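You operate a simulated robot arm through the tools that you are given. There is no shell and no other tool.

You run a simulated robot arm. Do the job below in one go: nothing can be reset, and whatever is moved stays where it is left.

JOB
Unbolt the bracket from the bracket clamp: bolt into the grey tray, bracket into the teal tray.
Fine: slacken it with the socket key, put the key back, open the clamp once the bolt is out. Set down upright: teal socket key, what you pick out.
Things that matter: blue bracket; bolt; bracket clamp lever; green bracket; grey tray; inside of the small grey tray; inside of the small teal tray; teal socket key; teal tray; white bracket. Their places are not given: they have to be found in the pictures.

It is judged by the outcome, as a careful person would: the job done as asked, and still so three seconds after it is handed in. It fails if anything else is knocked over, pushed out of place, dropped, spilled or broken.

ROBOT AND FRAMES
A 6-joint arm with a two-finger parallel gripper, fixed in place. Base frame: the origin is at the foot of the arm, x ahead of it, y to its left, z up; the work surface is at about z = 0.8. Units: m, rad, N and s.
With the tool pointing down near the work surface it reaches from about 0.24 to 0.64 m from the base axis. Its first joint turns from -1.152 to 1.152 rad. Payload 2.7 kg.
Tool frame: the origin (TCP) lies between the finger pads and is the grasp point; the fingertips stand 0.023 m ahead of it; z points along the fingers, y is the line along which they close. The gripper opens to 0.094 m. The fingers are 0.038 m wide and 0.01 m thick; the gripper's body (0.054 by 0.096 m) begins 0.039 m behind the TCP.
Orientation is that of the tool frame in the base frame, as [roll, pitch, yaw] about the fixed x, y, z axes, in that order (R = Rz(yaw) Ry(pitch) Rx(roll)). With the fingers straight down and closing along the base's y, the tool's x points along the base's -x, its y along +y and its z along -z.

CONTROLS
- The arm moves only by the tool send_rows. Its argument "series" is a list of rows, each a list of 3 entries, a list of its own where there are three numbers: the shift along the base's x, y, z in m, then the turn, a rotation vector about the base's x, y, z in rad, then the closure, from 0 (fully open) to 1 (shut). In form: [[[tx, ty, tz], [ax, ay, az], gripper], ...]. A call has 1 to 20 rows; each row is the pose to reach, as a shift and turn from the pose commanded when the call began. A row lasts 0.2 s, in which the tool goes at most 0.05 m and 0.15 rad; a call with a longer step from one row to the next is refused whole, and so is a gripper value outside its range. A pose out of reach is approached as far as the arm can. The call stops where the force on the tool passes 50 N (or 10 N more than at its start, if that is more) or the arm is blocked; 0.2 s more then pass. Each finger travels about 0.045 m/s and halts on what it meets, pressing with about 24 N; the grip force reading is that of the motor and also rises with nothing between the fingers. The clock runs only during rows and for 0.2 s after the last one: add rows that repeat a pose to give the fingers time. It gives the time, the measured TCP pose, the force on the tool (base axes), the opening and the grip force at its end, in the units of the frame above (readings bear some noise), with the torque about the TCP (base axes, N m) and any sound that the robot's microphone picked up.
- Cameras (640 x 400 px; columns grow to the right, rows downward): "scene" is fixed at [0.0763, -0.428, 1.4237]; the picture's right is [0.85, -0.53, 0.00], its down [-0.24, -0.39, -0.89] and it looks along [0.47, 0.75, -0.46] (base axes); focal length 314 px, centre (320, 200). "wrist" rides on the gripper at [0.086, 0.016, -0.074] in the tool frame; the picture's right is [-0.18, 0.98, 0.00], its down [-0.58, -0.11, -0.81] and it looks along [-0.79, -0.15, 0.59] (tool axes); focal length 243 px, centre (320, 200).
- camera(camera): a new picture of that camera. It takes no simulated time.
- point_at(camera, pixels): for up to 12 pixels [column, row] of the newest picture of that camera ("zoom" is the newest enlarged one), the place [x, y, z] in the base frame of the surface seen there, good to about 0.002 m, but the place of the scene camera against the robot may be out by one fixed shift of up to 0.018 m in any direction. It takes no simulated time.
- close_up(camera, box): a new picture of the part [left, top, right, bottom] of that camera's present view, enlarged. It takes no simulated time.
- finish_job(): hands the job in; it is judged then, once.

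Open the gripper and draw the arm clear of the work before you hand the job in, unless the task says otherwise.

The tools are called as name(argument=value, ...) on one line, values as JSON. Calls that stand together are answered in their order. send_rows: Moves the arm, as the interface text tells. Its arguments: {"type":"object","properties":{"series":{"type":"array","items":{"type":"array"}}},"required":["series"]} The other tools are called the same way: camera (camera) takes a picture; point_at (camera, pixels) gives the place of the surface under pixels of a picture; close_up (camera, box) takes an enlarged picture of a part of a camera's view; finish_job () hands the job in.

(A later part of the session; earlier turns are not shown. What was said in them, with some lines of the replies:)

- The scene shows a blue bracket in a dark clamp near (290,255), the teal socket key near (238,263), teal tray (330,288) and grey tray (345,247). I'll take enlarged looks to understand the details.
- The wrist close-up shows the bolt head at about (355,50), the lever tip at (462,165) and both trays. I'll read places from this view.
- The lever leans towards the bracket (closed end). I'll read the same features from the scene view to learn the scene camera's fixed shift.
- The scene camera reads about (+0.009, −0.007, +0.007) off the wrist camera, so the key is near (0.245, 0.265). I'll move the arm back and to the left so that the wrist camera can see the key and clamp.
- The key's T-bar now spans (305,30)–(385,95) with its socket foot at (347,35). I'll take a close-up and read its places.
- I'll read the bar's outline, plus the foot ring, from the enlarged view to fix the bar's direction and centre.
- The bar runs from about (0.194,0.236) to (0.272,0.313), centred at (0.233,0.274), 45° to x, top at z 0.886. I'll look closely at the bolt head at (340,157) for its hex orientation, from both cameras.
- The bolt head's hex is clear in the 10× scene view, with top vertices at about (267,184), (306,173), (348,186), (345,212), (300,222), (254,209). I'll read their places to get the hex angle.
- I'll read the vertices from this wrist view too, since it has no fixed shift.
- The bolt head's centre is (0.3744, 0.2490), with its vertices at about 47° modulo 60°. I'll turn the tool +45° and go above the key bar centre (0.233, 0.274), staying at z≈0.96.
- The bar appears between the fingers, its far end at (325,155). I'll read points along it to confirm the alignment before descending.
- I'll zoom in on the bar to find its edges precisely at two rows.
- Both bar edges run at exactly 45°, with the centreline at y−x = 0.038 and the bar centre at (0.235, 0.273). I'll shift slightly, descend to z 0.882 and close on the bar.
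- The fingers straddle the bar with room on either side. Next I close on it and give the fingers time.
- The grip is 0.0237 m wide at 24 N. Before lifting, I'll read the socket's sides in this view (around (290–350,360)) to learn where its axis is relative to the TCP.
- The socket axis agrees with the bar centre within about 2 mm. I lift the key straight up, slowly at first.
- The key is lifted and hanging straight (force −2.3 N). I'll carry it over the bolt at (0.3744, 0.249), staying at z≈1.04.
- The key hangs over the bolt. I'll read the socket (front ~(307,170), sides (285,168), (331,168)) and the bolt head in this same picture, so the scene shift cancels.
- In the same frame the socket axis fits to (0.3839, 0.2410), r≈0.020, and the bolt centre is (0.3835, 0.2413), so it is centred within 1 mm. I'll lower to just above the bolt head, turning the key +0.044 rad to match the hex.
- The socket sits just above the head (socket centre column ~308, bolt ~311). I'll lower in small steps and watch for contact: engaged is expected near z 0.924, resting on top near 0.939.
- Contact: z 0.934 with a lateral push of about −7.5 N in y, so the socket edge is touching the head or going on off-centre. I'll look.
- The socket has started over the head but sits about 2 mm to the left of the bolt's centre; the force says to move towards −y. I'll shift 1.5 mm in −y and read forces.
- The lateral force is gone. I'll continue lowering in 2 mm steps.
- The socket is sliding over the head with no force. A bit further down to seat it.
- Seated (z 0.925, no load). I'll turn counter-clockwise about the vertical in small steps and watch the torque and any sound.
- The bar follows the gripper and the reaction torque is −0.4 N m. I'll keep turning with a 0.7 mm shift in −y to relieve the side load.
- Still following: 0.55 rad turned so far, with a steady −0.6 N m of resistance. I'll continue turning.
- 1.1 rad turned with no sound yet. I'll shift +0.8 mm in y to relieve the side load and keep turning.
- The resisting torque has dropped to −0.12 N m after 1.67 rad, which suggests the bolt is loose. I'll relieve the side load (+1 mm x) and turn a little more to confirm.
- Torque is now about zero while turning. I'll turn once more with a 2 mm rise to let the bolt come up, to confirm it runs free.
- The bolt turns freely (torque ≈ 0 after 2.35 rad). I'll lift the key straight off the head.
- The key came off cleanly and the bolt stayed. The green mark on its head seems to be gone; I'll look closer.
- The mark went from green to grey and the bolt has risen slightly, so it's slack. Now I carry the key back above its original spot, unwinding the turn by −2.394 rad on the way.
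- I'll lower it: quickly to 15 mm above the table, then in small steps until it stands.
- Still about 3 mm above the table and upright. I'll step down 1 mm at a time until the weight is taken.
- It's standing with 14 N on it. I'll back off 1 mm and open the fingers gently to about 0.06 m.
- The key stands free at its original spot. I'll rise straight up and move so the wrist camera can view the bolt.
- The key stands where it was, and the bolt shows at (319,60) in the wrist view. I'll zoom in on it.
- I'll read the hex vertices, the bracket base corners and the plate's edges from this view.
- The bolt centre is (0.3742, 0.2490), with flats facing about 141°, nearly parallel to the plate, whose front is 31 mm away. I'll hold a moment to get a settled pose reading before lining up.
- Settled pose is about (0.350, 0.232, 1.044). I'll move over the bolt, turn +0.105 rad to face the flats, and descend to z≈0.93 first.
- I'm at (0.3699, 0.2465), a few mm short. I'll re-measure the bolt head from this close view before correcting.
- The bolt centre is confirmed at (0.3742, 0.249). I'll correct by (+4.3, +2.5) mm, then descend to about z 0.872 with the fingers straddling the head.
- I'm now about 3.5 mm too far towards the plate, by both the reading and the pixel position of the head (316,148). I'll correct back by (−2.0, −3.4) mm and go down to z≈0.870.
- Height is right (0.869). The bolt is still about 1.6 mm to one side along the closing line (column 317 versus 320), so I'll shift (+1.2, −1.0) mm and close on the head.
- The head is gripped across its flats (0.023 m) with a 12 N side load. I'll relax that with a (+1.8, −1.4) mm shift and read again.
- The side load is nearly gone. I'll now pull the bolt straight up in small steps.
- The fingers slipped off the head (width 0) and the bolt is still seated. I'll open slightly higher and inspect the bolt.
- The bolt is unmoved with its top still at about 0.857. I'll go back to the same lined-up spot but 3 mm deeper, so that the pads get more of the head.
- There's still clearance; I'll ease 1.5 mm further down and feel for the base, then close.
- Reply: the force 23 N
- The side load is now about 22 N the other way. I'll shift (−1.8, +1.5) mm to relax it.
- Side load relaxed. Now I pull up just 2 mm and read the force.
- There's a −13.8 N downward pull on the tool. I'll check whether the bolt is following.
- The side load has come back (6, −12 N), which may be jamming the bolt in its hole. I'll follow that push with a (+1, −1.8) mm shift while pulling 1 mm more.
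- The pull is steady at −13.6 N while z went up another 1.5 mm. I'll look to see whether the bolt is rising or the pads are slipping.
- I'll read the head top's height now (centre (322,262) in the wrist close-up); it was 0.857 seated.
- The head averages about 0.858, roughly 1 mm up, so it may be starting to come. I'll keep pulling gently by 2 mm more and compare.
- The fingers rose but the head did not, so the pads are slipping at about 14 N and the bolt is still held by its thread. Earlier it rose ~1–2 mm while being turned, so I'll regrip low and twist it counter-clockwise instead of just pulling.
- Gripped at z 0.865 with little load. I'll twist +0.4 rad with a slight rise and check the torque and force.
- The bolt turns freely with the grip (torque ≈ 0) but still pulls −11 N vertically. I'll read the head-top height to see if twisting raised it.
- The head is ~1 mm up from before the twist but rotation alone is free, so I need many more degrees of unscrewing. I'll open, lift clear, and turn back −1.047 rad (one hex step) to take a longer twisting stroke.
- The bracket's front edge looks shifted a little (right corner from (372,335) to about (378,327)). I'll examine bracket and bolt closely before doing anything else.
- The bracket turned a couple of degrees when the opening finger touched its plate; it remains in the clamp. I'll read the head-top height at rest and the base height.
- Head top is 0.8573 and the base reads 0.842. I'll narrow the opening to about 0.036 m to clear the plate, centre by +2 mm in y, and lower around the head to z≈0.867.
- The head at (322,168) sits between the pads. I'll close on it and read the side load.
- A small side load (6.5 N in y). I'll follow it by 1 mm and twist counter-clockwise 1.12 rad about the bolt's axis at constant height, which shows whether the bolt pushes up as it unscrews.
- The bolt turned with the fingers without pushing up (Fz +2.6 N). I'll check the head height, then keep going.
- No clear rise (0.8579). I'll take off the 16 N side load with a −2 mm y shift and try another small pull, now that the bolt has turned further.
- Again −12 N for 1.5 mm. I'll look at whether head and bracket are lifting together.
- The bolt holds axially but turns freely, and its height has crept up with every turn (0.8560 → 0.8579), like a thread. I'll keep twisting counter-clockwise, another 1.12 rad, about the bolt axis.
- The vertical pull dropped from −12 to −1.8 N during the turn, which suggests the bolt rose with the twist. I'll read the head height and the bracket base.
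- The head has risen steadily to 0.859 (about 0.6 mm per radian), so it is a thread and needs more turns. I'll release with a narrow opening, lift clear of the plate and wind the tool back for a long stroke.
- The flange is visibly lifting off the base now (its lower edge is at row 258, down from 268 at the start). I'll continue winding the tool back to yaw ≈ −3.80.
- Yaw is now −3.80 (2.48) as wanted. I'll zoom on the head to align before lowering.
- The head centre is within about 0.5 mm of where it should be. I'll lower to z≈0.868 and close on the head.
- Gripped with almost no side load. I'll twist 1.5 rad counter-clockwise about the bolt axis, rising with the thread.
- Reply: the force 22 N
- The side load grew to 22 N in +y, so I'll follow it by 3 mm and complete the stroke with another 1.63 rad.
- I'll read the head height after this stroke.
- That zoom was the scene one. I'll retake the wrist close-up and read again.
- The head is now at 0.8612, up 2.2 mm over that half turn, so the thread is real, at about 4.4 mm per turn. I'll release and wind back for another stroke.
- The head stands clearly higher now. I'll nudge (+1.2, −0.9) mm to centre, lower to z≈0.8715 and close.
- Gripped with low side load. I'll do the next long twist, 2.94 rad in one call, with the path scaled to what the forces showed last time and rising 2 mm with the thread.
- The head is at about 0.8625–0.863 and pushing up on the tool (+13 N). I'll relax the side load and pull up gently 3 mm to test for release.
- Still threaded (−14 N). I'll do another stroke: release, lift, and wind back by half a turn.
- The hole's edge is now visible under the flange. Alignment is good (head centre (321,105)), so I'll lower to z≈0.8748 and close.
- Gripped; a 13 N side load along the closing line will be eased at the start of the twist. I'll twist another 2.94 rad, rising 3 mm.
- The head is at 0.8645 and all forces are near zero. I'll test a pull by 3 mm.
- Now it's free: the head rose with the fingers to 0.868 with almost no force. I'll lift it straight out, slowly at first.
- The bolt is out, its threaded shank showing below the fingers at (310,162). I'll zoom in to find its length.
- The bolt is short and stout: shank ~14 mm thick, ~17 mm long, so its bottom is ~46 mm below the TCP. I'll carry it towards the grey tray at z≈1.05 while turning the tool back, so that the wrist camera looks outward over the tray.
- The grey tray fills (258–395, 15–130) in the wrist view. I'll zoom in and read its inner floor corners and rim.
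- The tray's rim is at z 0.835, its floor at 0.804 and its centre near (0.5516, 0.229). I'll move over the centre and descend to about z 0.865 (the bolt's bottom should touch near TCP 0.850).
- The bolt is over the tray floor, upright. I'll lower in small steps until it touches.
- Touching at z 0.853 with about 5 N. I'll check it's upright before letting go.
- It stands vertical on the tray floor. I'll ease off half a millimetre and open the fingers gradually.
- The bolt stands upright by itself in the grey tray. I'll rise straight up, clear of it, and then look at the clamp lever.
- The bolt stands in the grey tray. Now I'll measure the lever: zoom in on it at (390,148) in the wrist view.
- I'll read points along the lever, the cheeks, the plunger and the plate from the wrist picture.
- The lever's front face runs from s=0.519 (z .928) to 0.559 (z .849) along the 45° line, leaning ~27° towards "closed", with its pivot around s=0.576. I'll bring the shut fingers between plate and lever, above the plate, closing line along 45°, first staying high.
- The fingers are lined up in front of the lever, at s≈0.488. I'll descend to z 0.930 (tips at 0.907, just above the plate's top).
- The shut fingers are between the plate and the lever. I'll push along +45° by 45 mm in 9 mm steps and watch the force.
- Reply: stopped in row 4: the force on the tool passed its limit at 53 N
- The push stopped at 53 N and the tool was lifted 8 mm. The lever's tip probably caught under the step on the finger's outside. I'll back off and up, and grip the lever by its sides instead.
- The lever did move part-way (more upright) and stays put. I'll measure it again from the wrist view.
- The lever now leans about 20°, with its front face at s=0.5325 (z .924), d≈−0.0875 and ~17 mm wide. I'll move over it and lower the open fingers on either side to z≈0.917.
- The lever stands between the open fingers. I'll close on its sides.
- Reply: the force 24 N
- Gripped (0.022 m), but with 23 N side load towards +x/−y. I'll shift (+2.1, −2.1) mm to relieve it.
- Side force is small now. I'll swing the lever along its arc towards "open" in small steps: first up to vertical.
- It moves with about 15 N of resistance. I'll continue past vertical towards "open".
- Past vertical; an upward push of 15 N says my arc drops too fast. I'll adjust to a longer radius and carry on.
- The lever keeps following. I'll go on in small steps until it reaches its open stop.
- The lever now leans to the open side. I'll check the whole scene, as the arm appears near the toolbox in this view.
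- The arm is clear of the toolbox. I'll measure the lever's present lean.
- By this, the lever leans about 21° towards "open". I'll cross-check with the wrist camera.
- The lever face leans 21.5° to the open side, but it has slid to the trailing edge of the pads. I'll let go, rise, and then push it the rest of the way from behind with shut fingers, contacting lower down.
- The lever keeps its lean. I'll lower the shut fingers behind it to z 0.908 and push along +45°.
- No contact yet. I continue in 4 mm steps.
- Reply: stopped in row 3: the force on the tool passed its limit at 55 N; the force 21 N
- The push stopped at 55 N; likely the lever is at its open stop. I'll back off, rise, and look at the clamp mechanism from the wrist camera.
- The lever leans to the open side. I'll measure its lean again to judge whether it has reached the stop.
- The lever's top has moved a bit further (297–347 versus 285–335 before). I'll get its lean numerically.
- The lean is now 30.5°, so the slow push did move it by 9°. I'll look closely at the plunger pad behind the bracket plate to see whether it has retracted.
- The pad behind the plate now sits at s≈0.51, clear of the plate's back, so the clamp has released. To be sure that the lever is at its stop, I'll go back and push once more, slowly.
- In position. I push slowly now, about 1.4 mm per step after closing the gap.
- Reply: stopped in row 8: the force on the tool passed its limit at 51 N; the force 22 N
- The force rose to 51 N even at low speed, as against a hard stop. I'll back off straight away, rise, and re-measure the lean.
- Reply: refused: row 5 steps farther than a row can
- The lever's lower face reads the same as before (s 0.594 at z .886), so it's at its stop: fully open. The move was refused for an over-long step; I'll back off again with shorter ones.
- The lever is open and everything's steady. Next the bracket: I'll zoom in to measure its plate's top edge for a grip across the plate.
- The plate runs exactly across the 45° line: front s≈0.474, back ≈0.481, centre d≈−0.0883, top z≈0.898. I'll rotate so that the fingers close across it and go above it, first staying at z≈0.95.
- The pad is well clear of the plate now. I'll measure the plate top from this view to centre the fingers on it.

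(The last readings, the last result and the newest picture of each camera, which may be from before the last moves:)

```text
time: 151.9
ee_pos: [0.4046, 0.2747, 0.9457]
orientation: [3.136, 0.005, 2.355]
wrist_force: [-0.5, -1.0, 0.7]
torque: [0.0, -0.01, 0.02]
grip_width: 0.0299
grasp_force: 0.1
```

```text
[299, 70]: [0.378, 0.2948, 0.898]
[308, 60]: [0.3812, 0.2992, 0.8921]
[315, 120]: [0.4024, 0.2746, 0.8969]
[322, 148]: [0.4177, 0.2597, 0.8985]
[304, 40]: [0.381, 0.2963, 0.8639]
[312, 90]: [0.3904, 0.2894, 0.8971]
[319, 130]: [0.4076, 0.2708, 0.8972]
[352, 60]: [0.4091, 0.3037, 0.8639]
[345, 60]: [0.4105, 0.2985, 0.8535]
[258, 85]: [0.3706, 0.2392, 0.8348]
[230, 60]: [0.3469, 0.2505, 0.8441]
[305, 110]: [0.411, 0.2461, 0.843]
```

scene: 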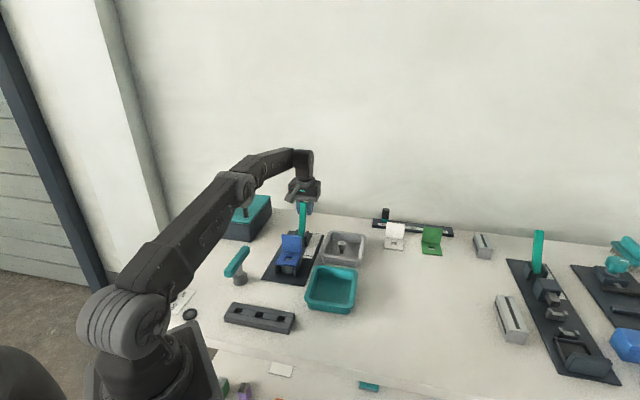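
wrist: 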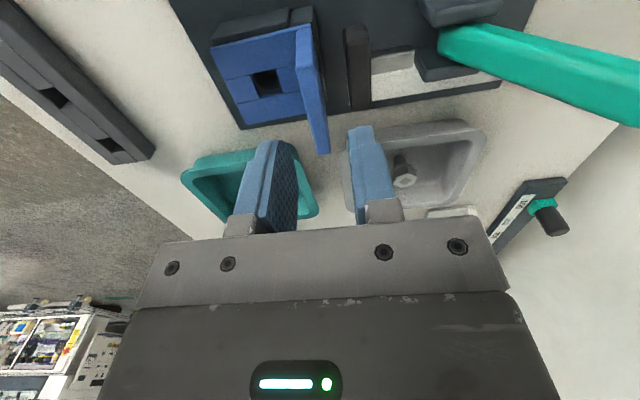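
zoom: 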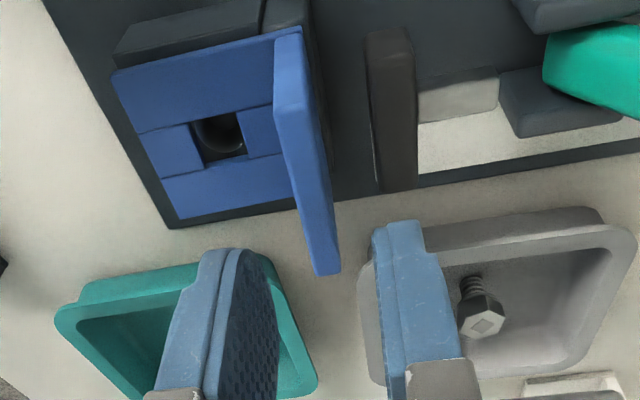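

The plate centre is s≈0.478 and the pad front is at s≈0.501 (top 0.864). I'll shift (−4.2, +0.8) mm and descend to z≈0.925 to check the straddle.

send_rows(series=[[[-0.002, 0.0004, 0], [0, 0, 0], 0.68], [[-0.0042, 0.0008, -0.01], [0, 0, 0], 0.68], [[-0.0042, 0.0008, -0.02], [0, 0, 0], 0.68], [[-0.0042, 0.0008, -0.02], [0, 0, 0], 0.68]])

close_up(camera="wrist", box=[230, 30, 410, 220])

close_up(camera="scene", box=[265, 205, 325, 275])

```text
time: 152.9
ee_pos: [0.4005, 0.2762, 0.9273]
orientation: [3.136, 0.005, 2.356]
wrist_force: [0.6, -0.5, -0.2]
torque: [0.03, -0.01, 0.01]
grip_width: 0.0299
grasp_force: 0.0
```

```text
2.11 times, centred on (320, 125) of wrist
```

zoom: 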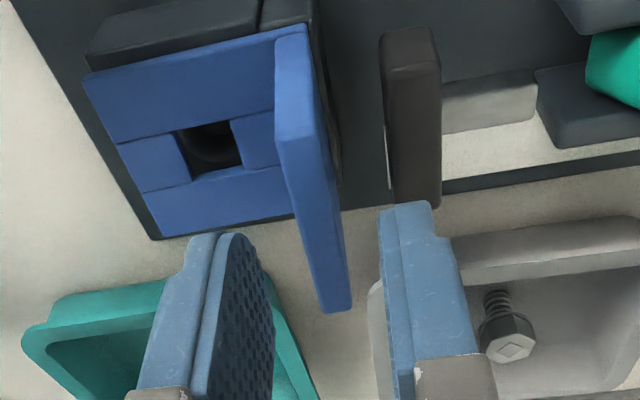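

```text
5.71 times, centred on (295, 240) of scene
```

zoom: 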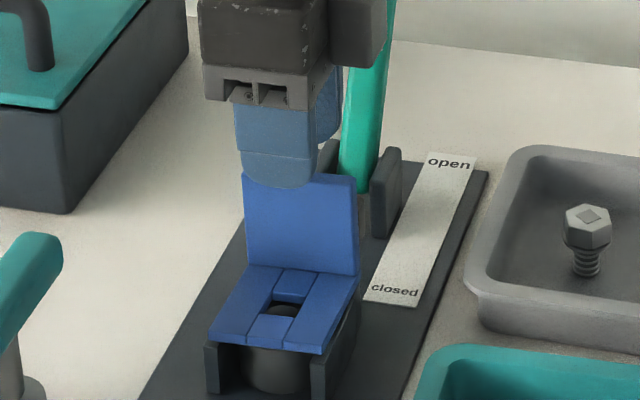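

From the wrist view the TCP is centred along and across the plate. I'll descend to z≈0.892 and close.

send_rows(series=[[[0, 0, -0.012], [0, 0, 0], 0.68], [[0, 0, -0.024], [0, 0, 0], 0.68], [[0, 0, -0.0353], [0, 0, 0], 0.68], [[0, 0, -0.0353], [0, 0, 0], 0.68], [[0, 0, -0.0353], [0, 0, 0], 0.8], [[0, 0, -0.0353], [0, 0, 0], 1], [[0, 0, -0.0353], [0, 0, 0], 1], [[0, 0, -0.0353], [0, 0, 0], 1], [[0, 0, -0.0353], [0, 0, 0], 1]])

close_up(camera="scene", box=[265, 205, 325, 275])

camera(camera="wrist")

```text
time: 154.9
ee_pos: [0.3999, 0.2744, 0.8934]
orientation: [3.138, 0.006, 2.358]
wrist_force: [-0.5, -1.6, -0.3]
torque: [-0.02, 0.05, 0.07]
grip_width: 0.0098
grasp_force: 24.4
```

```text
5.71 times, centred on (295, 240) of scene
```

zoom: 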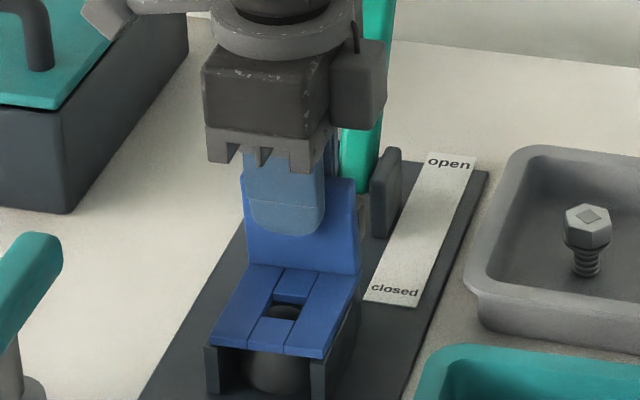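

```text
taken
```

wrist: 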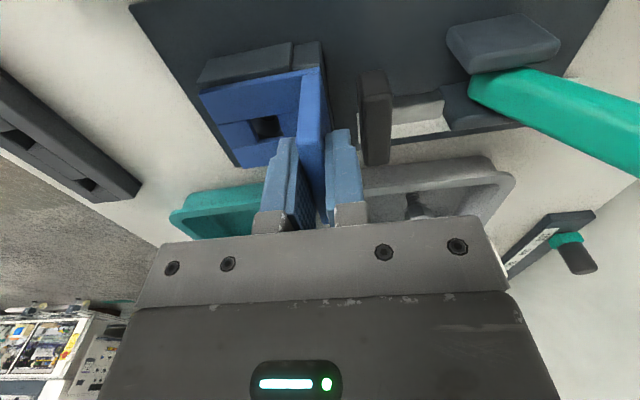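

The plate is gripped (9.8 mm thick). I'll lift slowly and check that it comes free.

send_rows(series=[[[0, 0, 0.002], [0, 0, 0], 1], [[0, 0, 0.005], [0, 0, 0], 1], [[0, 0, 0.01], [0, 0, 0], 1], [[0, 0, 0.015], [0, 0, 0], 1], [[0, 0, 0.015], [0, 0, 0], 1]])

close_up(camera="scene", box=[265, 205, 325, 275])

```text
time: 156.1
ee_pos: [0.399, 0.2752, 0.9092]
orientation: [3.137, 0.005, 2.357]
wrist_force: [-0.4, 1.0, -1.4]
torque: [-0.01, -0.04, -0.02]
grip_width: 0.0097
grasp_force: 24.0
```

```text
5.71 times, centred on (295, 240) of scene
```

zoom: 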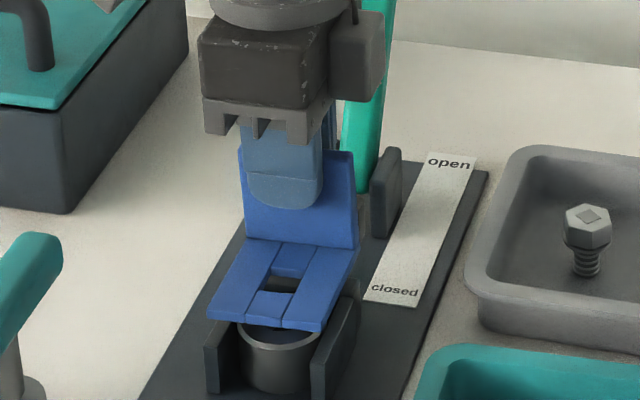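

It comes free cleanly. I'll lift to z≈1.03 and look at the teal tray.

send_rows(series=[[[0, 0, 0.02], [0, 0, 0], 1], [[0, 0, 0.05], [0, 0, 0], 1], [[0, 0, 0.09], [0, 0, 0], 1], [[0, 0, 0.125], [0, 0, 0], 1], [[0, 0, 0.125], [0, 0, 0], 1]])

camera(camera="wrist")

camera(camera="scene")

```text
time: 157.3
ee_pos: [0.3972, 0.2769, 1.035]
orientation: [3.138, 0.007, 2.357]
wrist_force: [0.1, -1.1, -1.0]
torque: [0.01, -0.01, 0.0]
grip_width: 0.0096
grasp_force: 23.5
```

```text
taken
```

wrist: 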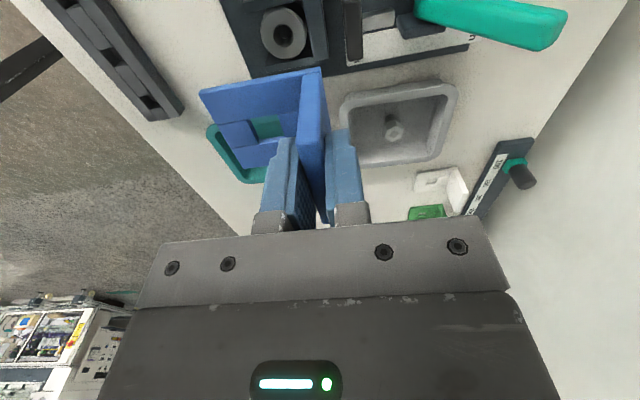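

```text
taken
```

scene: 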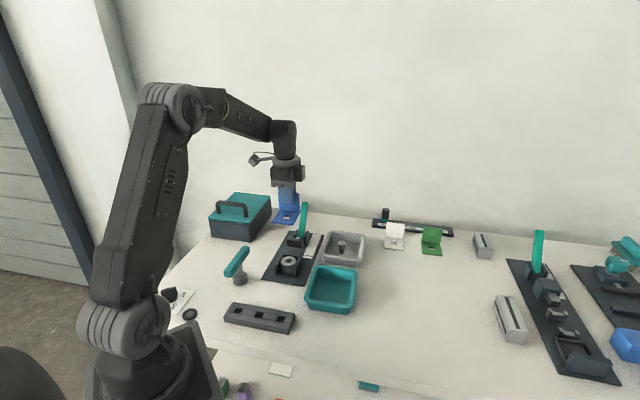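

The bracket hangs level. I'll measure the teal tray in the scene view (and correct for the known shift, with the grey tray as a check).

close_up(camera="scene", box=[295, 225, 375, 320])

```text
4.21 times, centred on (335, 272) of scene
```

zoom: 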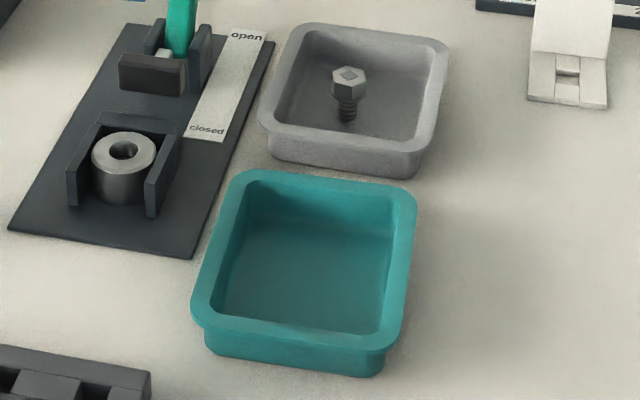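

point_at(camera="zoom", pixels=[[240, 180], [408, 195], [395, 340], [200, 315], [305, 260], [240, 290], [370, 320], [375, 240], [255, 215], [230, 305], [280, 35], [360, 95]])

```text
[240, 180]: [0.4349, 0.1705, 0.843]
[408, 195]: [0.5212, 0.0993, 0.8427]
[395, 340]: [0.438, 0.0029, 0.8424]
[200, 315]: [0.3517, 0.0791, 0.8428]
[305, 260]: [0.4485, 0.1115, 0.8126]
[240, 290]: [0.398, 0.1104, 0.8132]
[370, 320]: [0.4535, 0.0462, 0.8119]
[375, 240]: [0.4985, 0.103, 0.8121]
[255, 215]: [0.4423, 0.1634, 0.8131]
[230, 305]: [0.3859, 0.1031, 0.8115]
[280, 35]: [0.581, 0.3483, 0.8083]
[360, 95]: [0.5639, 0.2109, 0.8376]
```

The teal tray's centre, corrected, is (0.4277, 0.0967), its long side is at about 49°, and the floor is z≈0.805. I'll measure the held bracket's corners relative to the TCP too.

close_up(camera="scene", box=[262, 165, 317, 235])

```text
5.71 times, centred on (290, 200) of scene
```

zoom: 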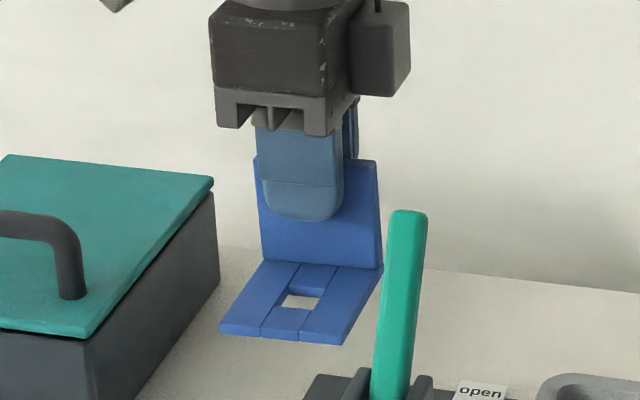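

point_at(camera="zoom", pixels=[[224, 328], [338, 340], [268, 266], [377, 272], [260, 180], [372, 170], [285, 330], [300, 303], [320, 240], [265, 240], [374, 240], [302, 200]])

```text
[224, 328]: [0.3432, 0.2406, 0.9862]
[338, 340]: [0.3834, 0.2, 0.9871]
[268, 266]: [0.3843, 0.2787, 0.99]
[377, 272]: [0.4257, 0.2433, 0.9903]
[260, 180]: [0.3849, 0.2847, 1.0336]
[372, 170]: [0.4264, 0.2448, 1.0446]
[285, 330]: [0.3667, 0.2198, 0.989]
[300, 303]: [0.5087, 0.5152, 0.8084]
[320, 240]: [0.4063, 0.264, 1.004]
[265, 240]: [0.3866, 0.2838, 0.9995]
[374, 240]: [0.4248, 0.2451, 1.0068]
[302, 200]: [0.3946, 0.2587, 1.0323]
```

The held bracket's footprint centre is about 29.5 mm behind the TCP along its axis. For it to sit centred in the teal tray, turned +4° to match, the TCP must be at (0.4455, 0.1203). I'll carry it there at z≈1.035.

send_rows(series=[[[0.008, -0.025, 0], [0, 0, 0.02], 1], [[0.018, -0.06, 0], [0, 0, 0.04], 1], [[0.029, -0.095, 0], [0, 0, 0.06], 1], [[0.04, -0.13, 0], [0, 0, 0.07], 1], [[0.0483, -0.1566, 0], [0, 0, 0.07], 1], [[0.0483, -0.1566, -0.03], [0, 0, 0.07], 1], [[0.0483, -0.1566, -0.07], [0, 0, 0.07], 1], [[0.0483, -0.1566, -0.11], [0, 0, 0.07], 1], [[0.0483, -0.1566, -0.11], [0, 0, 0.07], 1]])

close_up(camera="scene", box=[290, 210, 380, 320])

camera(camera="wrist")

```text
time: 159.3
ee_pos: [0.4451, 0.1203, 0.9262]
orientation: [3.137, 0.005, 2.425]
wrist_force: [0.2, 0.7, -1.7]
torque: [0.03, -0.03, -0.03]
grip_width: 0.0099
grasp_force: 24.0
```

```text
3.64 times, centred on (335, 265) of scene
```

zoom: 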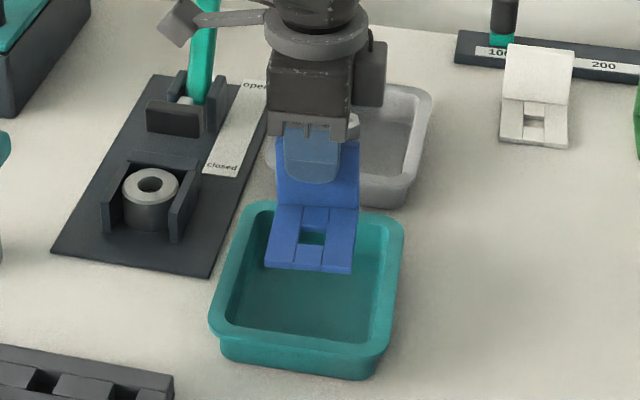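

```text
taken
```

wrist: 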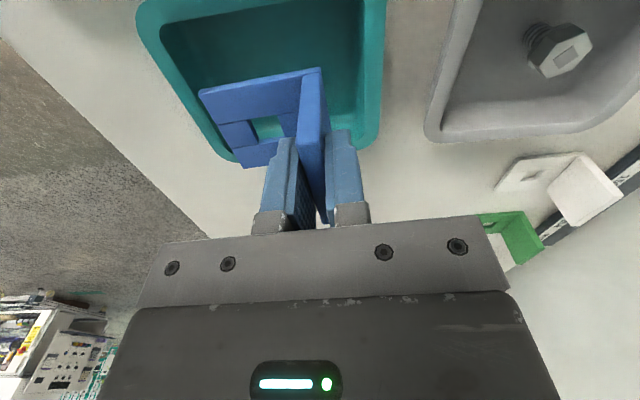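

The bracket hangs over the teal tray and is aligned. I'll lower to z≈0.880 (base about 16 mm above the floor) and check the fit.

send_rows(series=[[[0, 0, -0.015], [0, 0, 0], 1], [[0, 0, -0.03], [0, 0, 0], 1], [[0, 0, -0.044], [0, 0, 0], 1], [[0, 0, -0.044], [0, 0, 0], 1]])

close_up(camera="scene", box=[295, 225, 375, 320])

camera(camera="wrist")

```text
time: 160.3
ee_pos: [0.4449, 0.1217, 0.8796]
orientation: [3.137, 0.005, 2.427]
wrist_force: [0.2, -0.8, -1.6]
torque: [0.04, -0.02, 0.04]
grip_width: 0.0098
grasp_force: 23.8
```

```text
4.21 times, centred on (335, 272) of scene
```

zoom: 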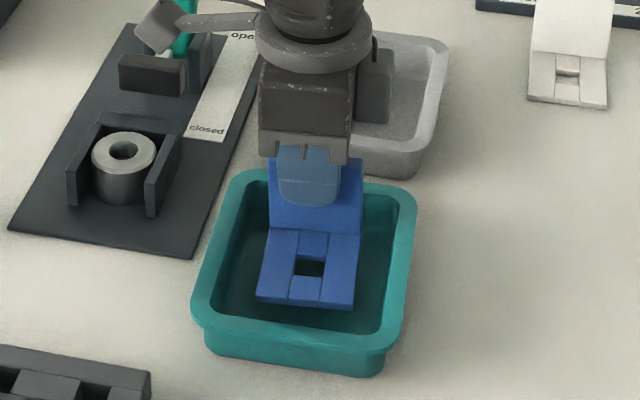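

```text
taken
```

wrist: 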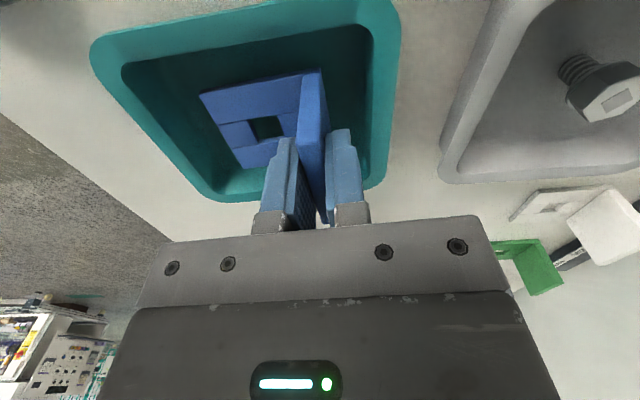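

The bracket fits inside the tray with margin all round. I'll lower it in small steps until it touches the floor.

send_rows(series=[[[0, 0, -0.005], [0, 0, 0], 1], [[0, 0, -0.009], [0, 0, 0], 1], [[0, 0, -0.011], [0, 0, 0], 1], [[0, 0, -0.0125], [0, 0, 0], 1], [[0, 0, -0.0125], [0, 0, 0], 1]])

```text
time: 161.5
ee_pos: [0.4467, 0.1203, 0.8668]
orientation: [3.136, 0.005, 2.428]
wrist_force: [0.4, 0.2, -1.4]
torque: [0.01, 0.01, 0.01]
grip_width: 0.0097
grasp_force: 23.9
```

Still hanging at z 0.867. I'll continue in 1 mm steps.

send_rows(series=[[[0, 0, -0.001], [0, 0, 0], 1], [[0, 0, -0.002], [0, 0, 0], 1], [[0, 0, -0.003], [0, 0, 0], 1], [[0, 0, -0.003], [0, 0, 0], 1]])

```text
time: 162.5
ee_pos: [0.4488, 0.1204, 0.8648]
orientation: [3.139, 0.006, 2.428]
wrist_force: [-0.3, -1.1, -2.0]
torque: [0.04, -0.01, 0.01]
grip_width: 0.0097
grasp_force: 23.7
```

send_rows(series=[[[0, 0, -0.001], [0, 0, 0], 1], [[0, 0, -0.002], [0, 0, 0], 1], [[0, 0, -0.002], [0, 0, 0], 1]])

close_up(camera="scene", box=[305, 240, 365, 310])

```text
time: 163.3
ee_pos: [0.4475, 0.1198, 0.8628]
orientation: [3.134, 0.007, 2.426]
wrist_force: [-2.2, -2.3, 15.1]
torque: [-0.02, 0.53, 0.09]
grip_width: 0.0096
grasp_force: 23.9
```

```text
5.71 times, centred on (335, 275) of scene
```

zoom: 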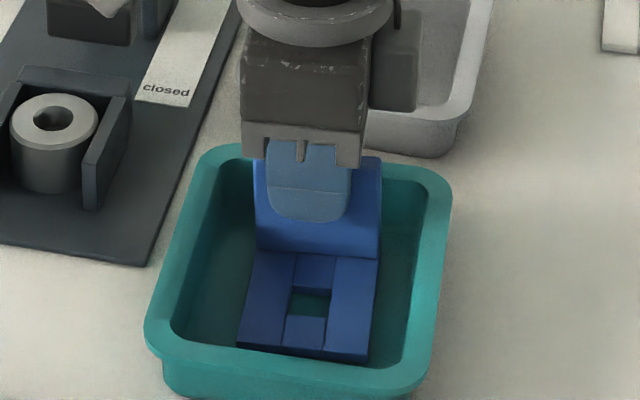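

It's on the floor (15 N). I'll ease up 1 mm and open the fingers gradually.

send_rows(series=[[[0, 0, 0.001], [0, 0, 0], 1], [[0, 0, 0.001], [0, 0, 0], 0.88], [[0, 0, 0.001], [0, 0, 0], 0.84], [[0, 0, 0.001], [0, 0, 0], 0.78], [[0, 0, 0.001], [0, 0, 0], 0.7], [[0, 0, 0.001], [0, 0, 0], 0.68], [[0, 0, 0.001], [0, 0, 0], 0.68]])

close_up(camera="scene", box=[305, 240, 365, 310])

camera(camera="wrist")

```text
time: 164.9
ee_pos: [0.4468, 0.1218, 0.8631]
orientation: [3.137, 0.005, 2.426]
wrist_force: [-0.2, 0.7, 0.3]
torque: [0.01, 0.0, 0.0]
grip_width: 0.0302
grasp_force: 0.0
```

```text
5.71 times, centred on (335, 275) of scene
```

zoom: 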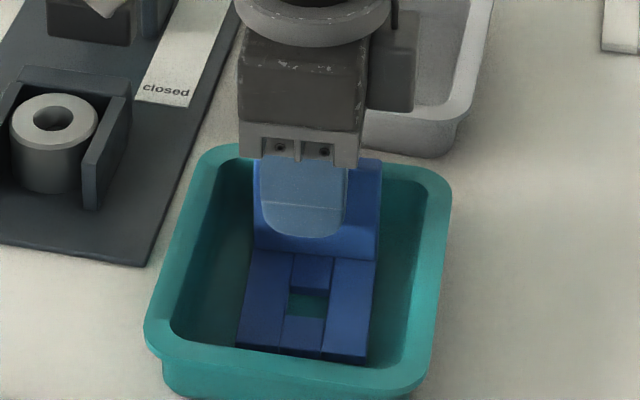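

```text
taken
```

wrist: 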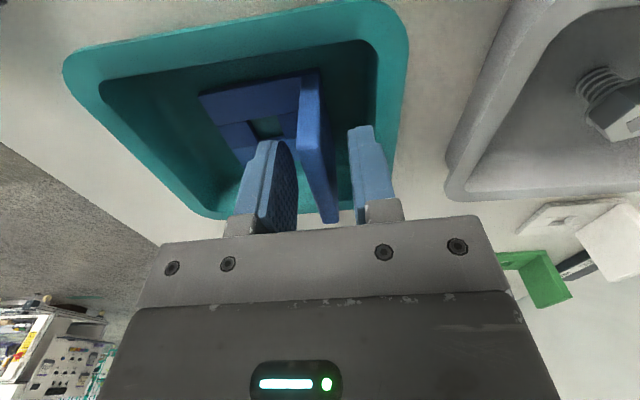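

The bracket stands upright in the teal tray with the fingers clear on both sides. I'll rise straight up and draw the arm back.

send_rows(series=[[[0, 0, 0.015], [0, 0, 0], 0.68], [[0, 0, 0.04], [0, 0, 0], 0.68], [[0, 0, 0.08], [0, 0, 0], 0.6], [[0, 0, 0.12], [0, 0, 0], 0.5], [[0, 0, 0.16], [0, 0, 0], 0.4], [[0, 0, 0.2], [0, 0, 0], 0.3], [[-0.02, 0, 0.24], [0, 0, 0], 0.2], [[-0.04, 0, 0.28], [0, 0, 0], 0.1], [[-0.06, 0, 0.3], [0, 0, 0], 0], [[-0.06, 0, 0.3], [0, 0, 0], 0], [[-0.06, 0, 0.3], [0, 0, 0], 0]])

camera(camera="scene")

close_up(camera="scene", box=[215, 195, 385, 325])

camera(camera="wrist")

```text
time: 167.3
ee_pos: [0.3877, 0.121, 1.1628]
orientation: [3.136, 0.004, 2.426]
wrist_force: [0.3, -0.2, -0.9]
torque: [-0.01, 0.02, 0.01]
grip_width: 0.094
grasp_force: 0.1
```

```text
taken
```

scene: 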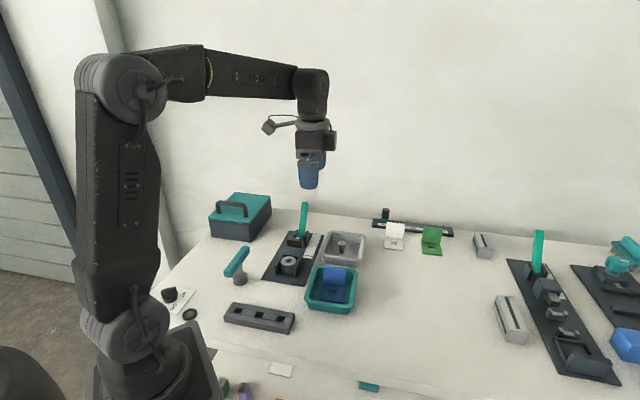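

```text
3.08 times, centred on (300, 260) of scene
```

zoom: 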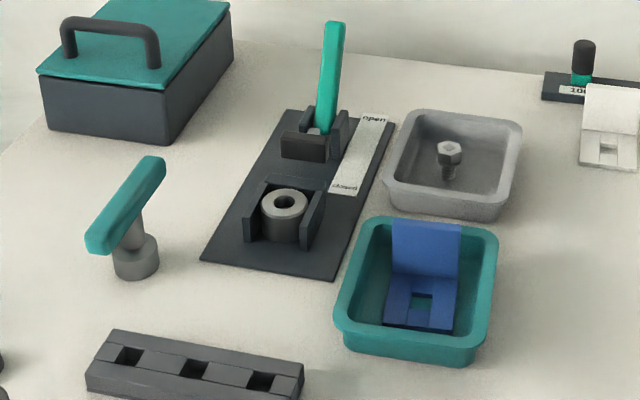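

```text
taken
```

wrist: 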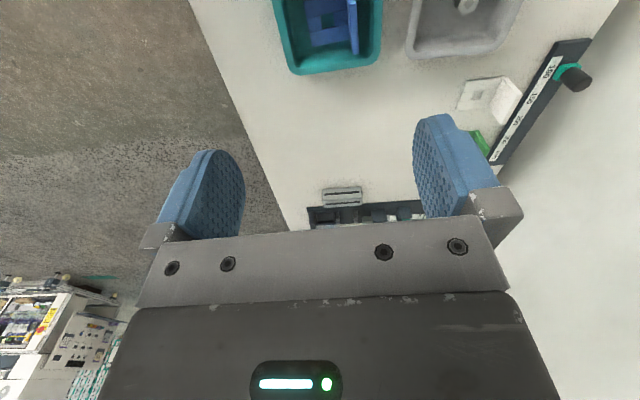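

Final view: the bolt stands in the grey tray (449,155), the bracket upright in the teal tray (423,285), the key back upright at its original spot (136,256), the lever open, and nothing else moved. The gripper is open and the arm is clear, so I hand the job in.

finish_job()

```text
The job is handed in.
```

The bracket is unbolted. The bolt stands upright in the grey tray and the blue bracket stands upright in the teal tray.

- **Key:** I slackened the bolt with the teal socket key, then put the key back upright in its original spot.
- **Bolt:** After slackening, the bolt was still held by its thread and the fingers slipped when I pulled it. I turned it the rest of the way out with the gripper, about one and a half to two more turns.
- **Clamp:** I opened the lever only after the bolt was out, and pushed it to its open stop, about 30° from vertical. Three pushes on it hit the 50 N limit and stopped. The last one was against the stop itself.
- **Bracket:** While I was regripping the bolt, an opening finger touched the bracket and turned it a couple of degrees in the clamp. It came out cleanly afterwards.

In the final pictures nothing else had moved. The gripper is open and the arm is clear of the work.
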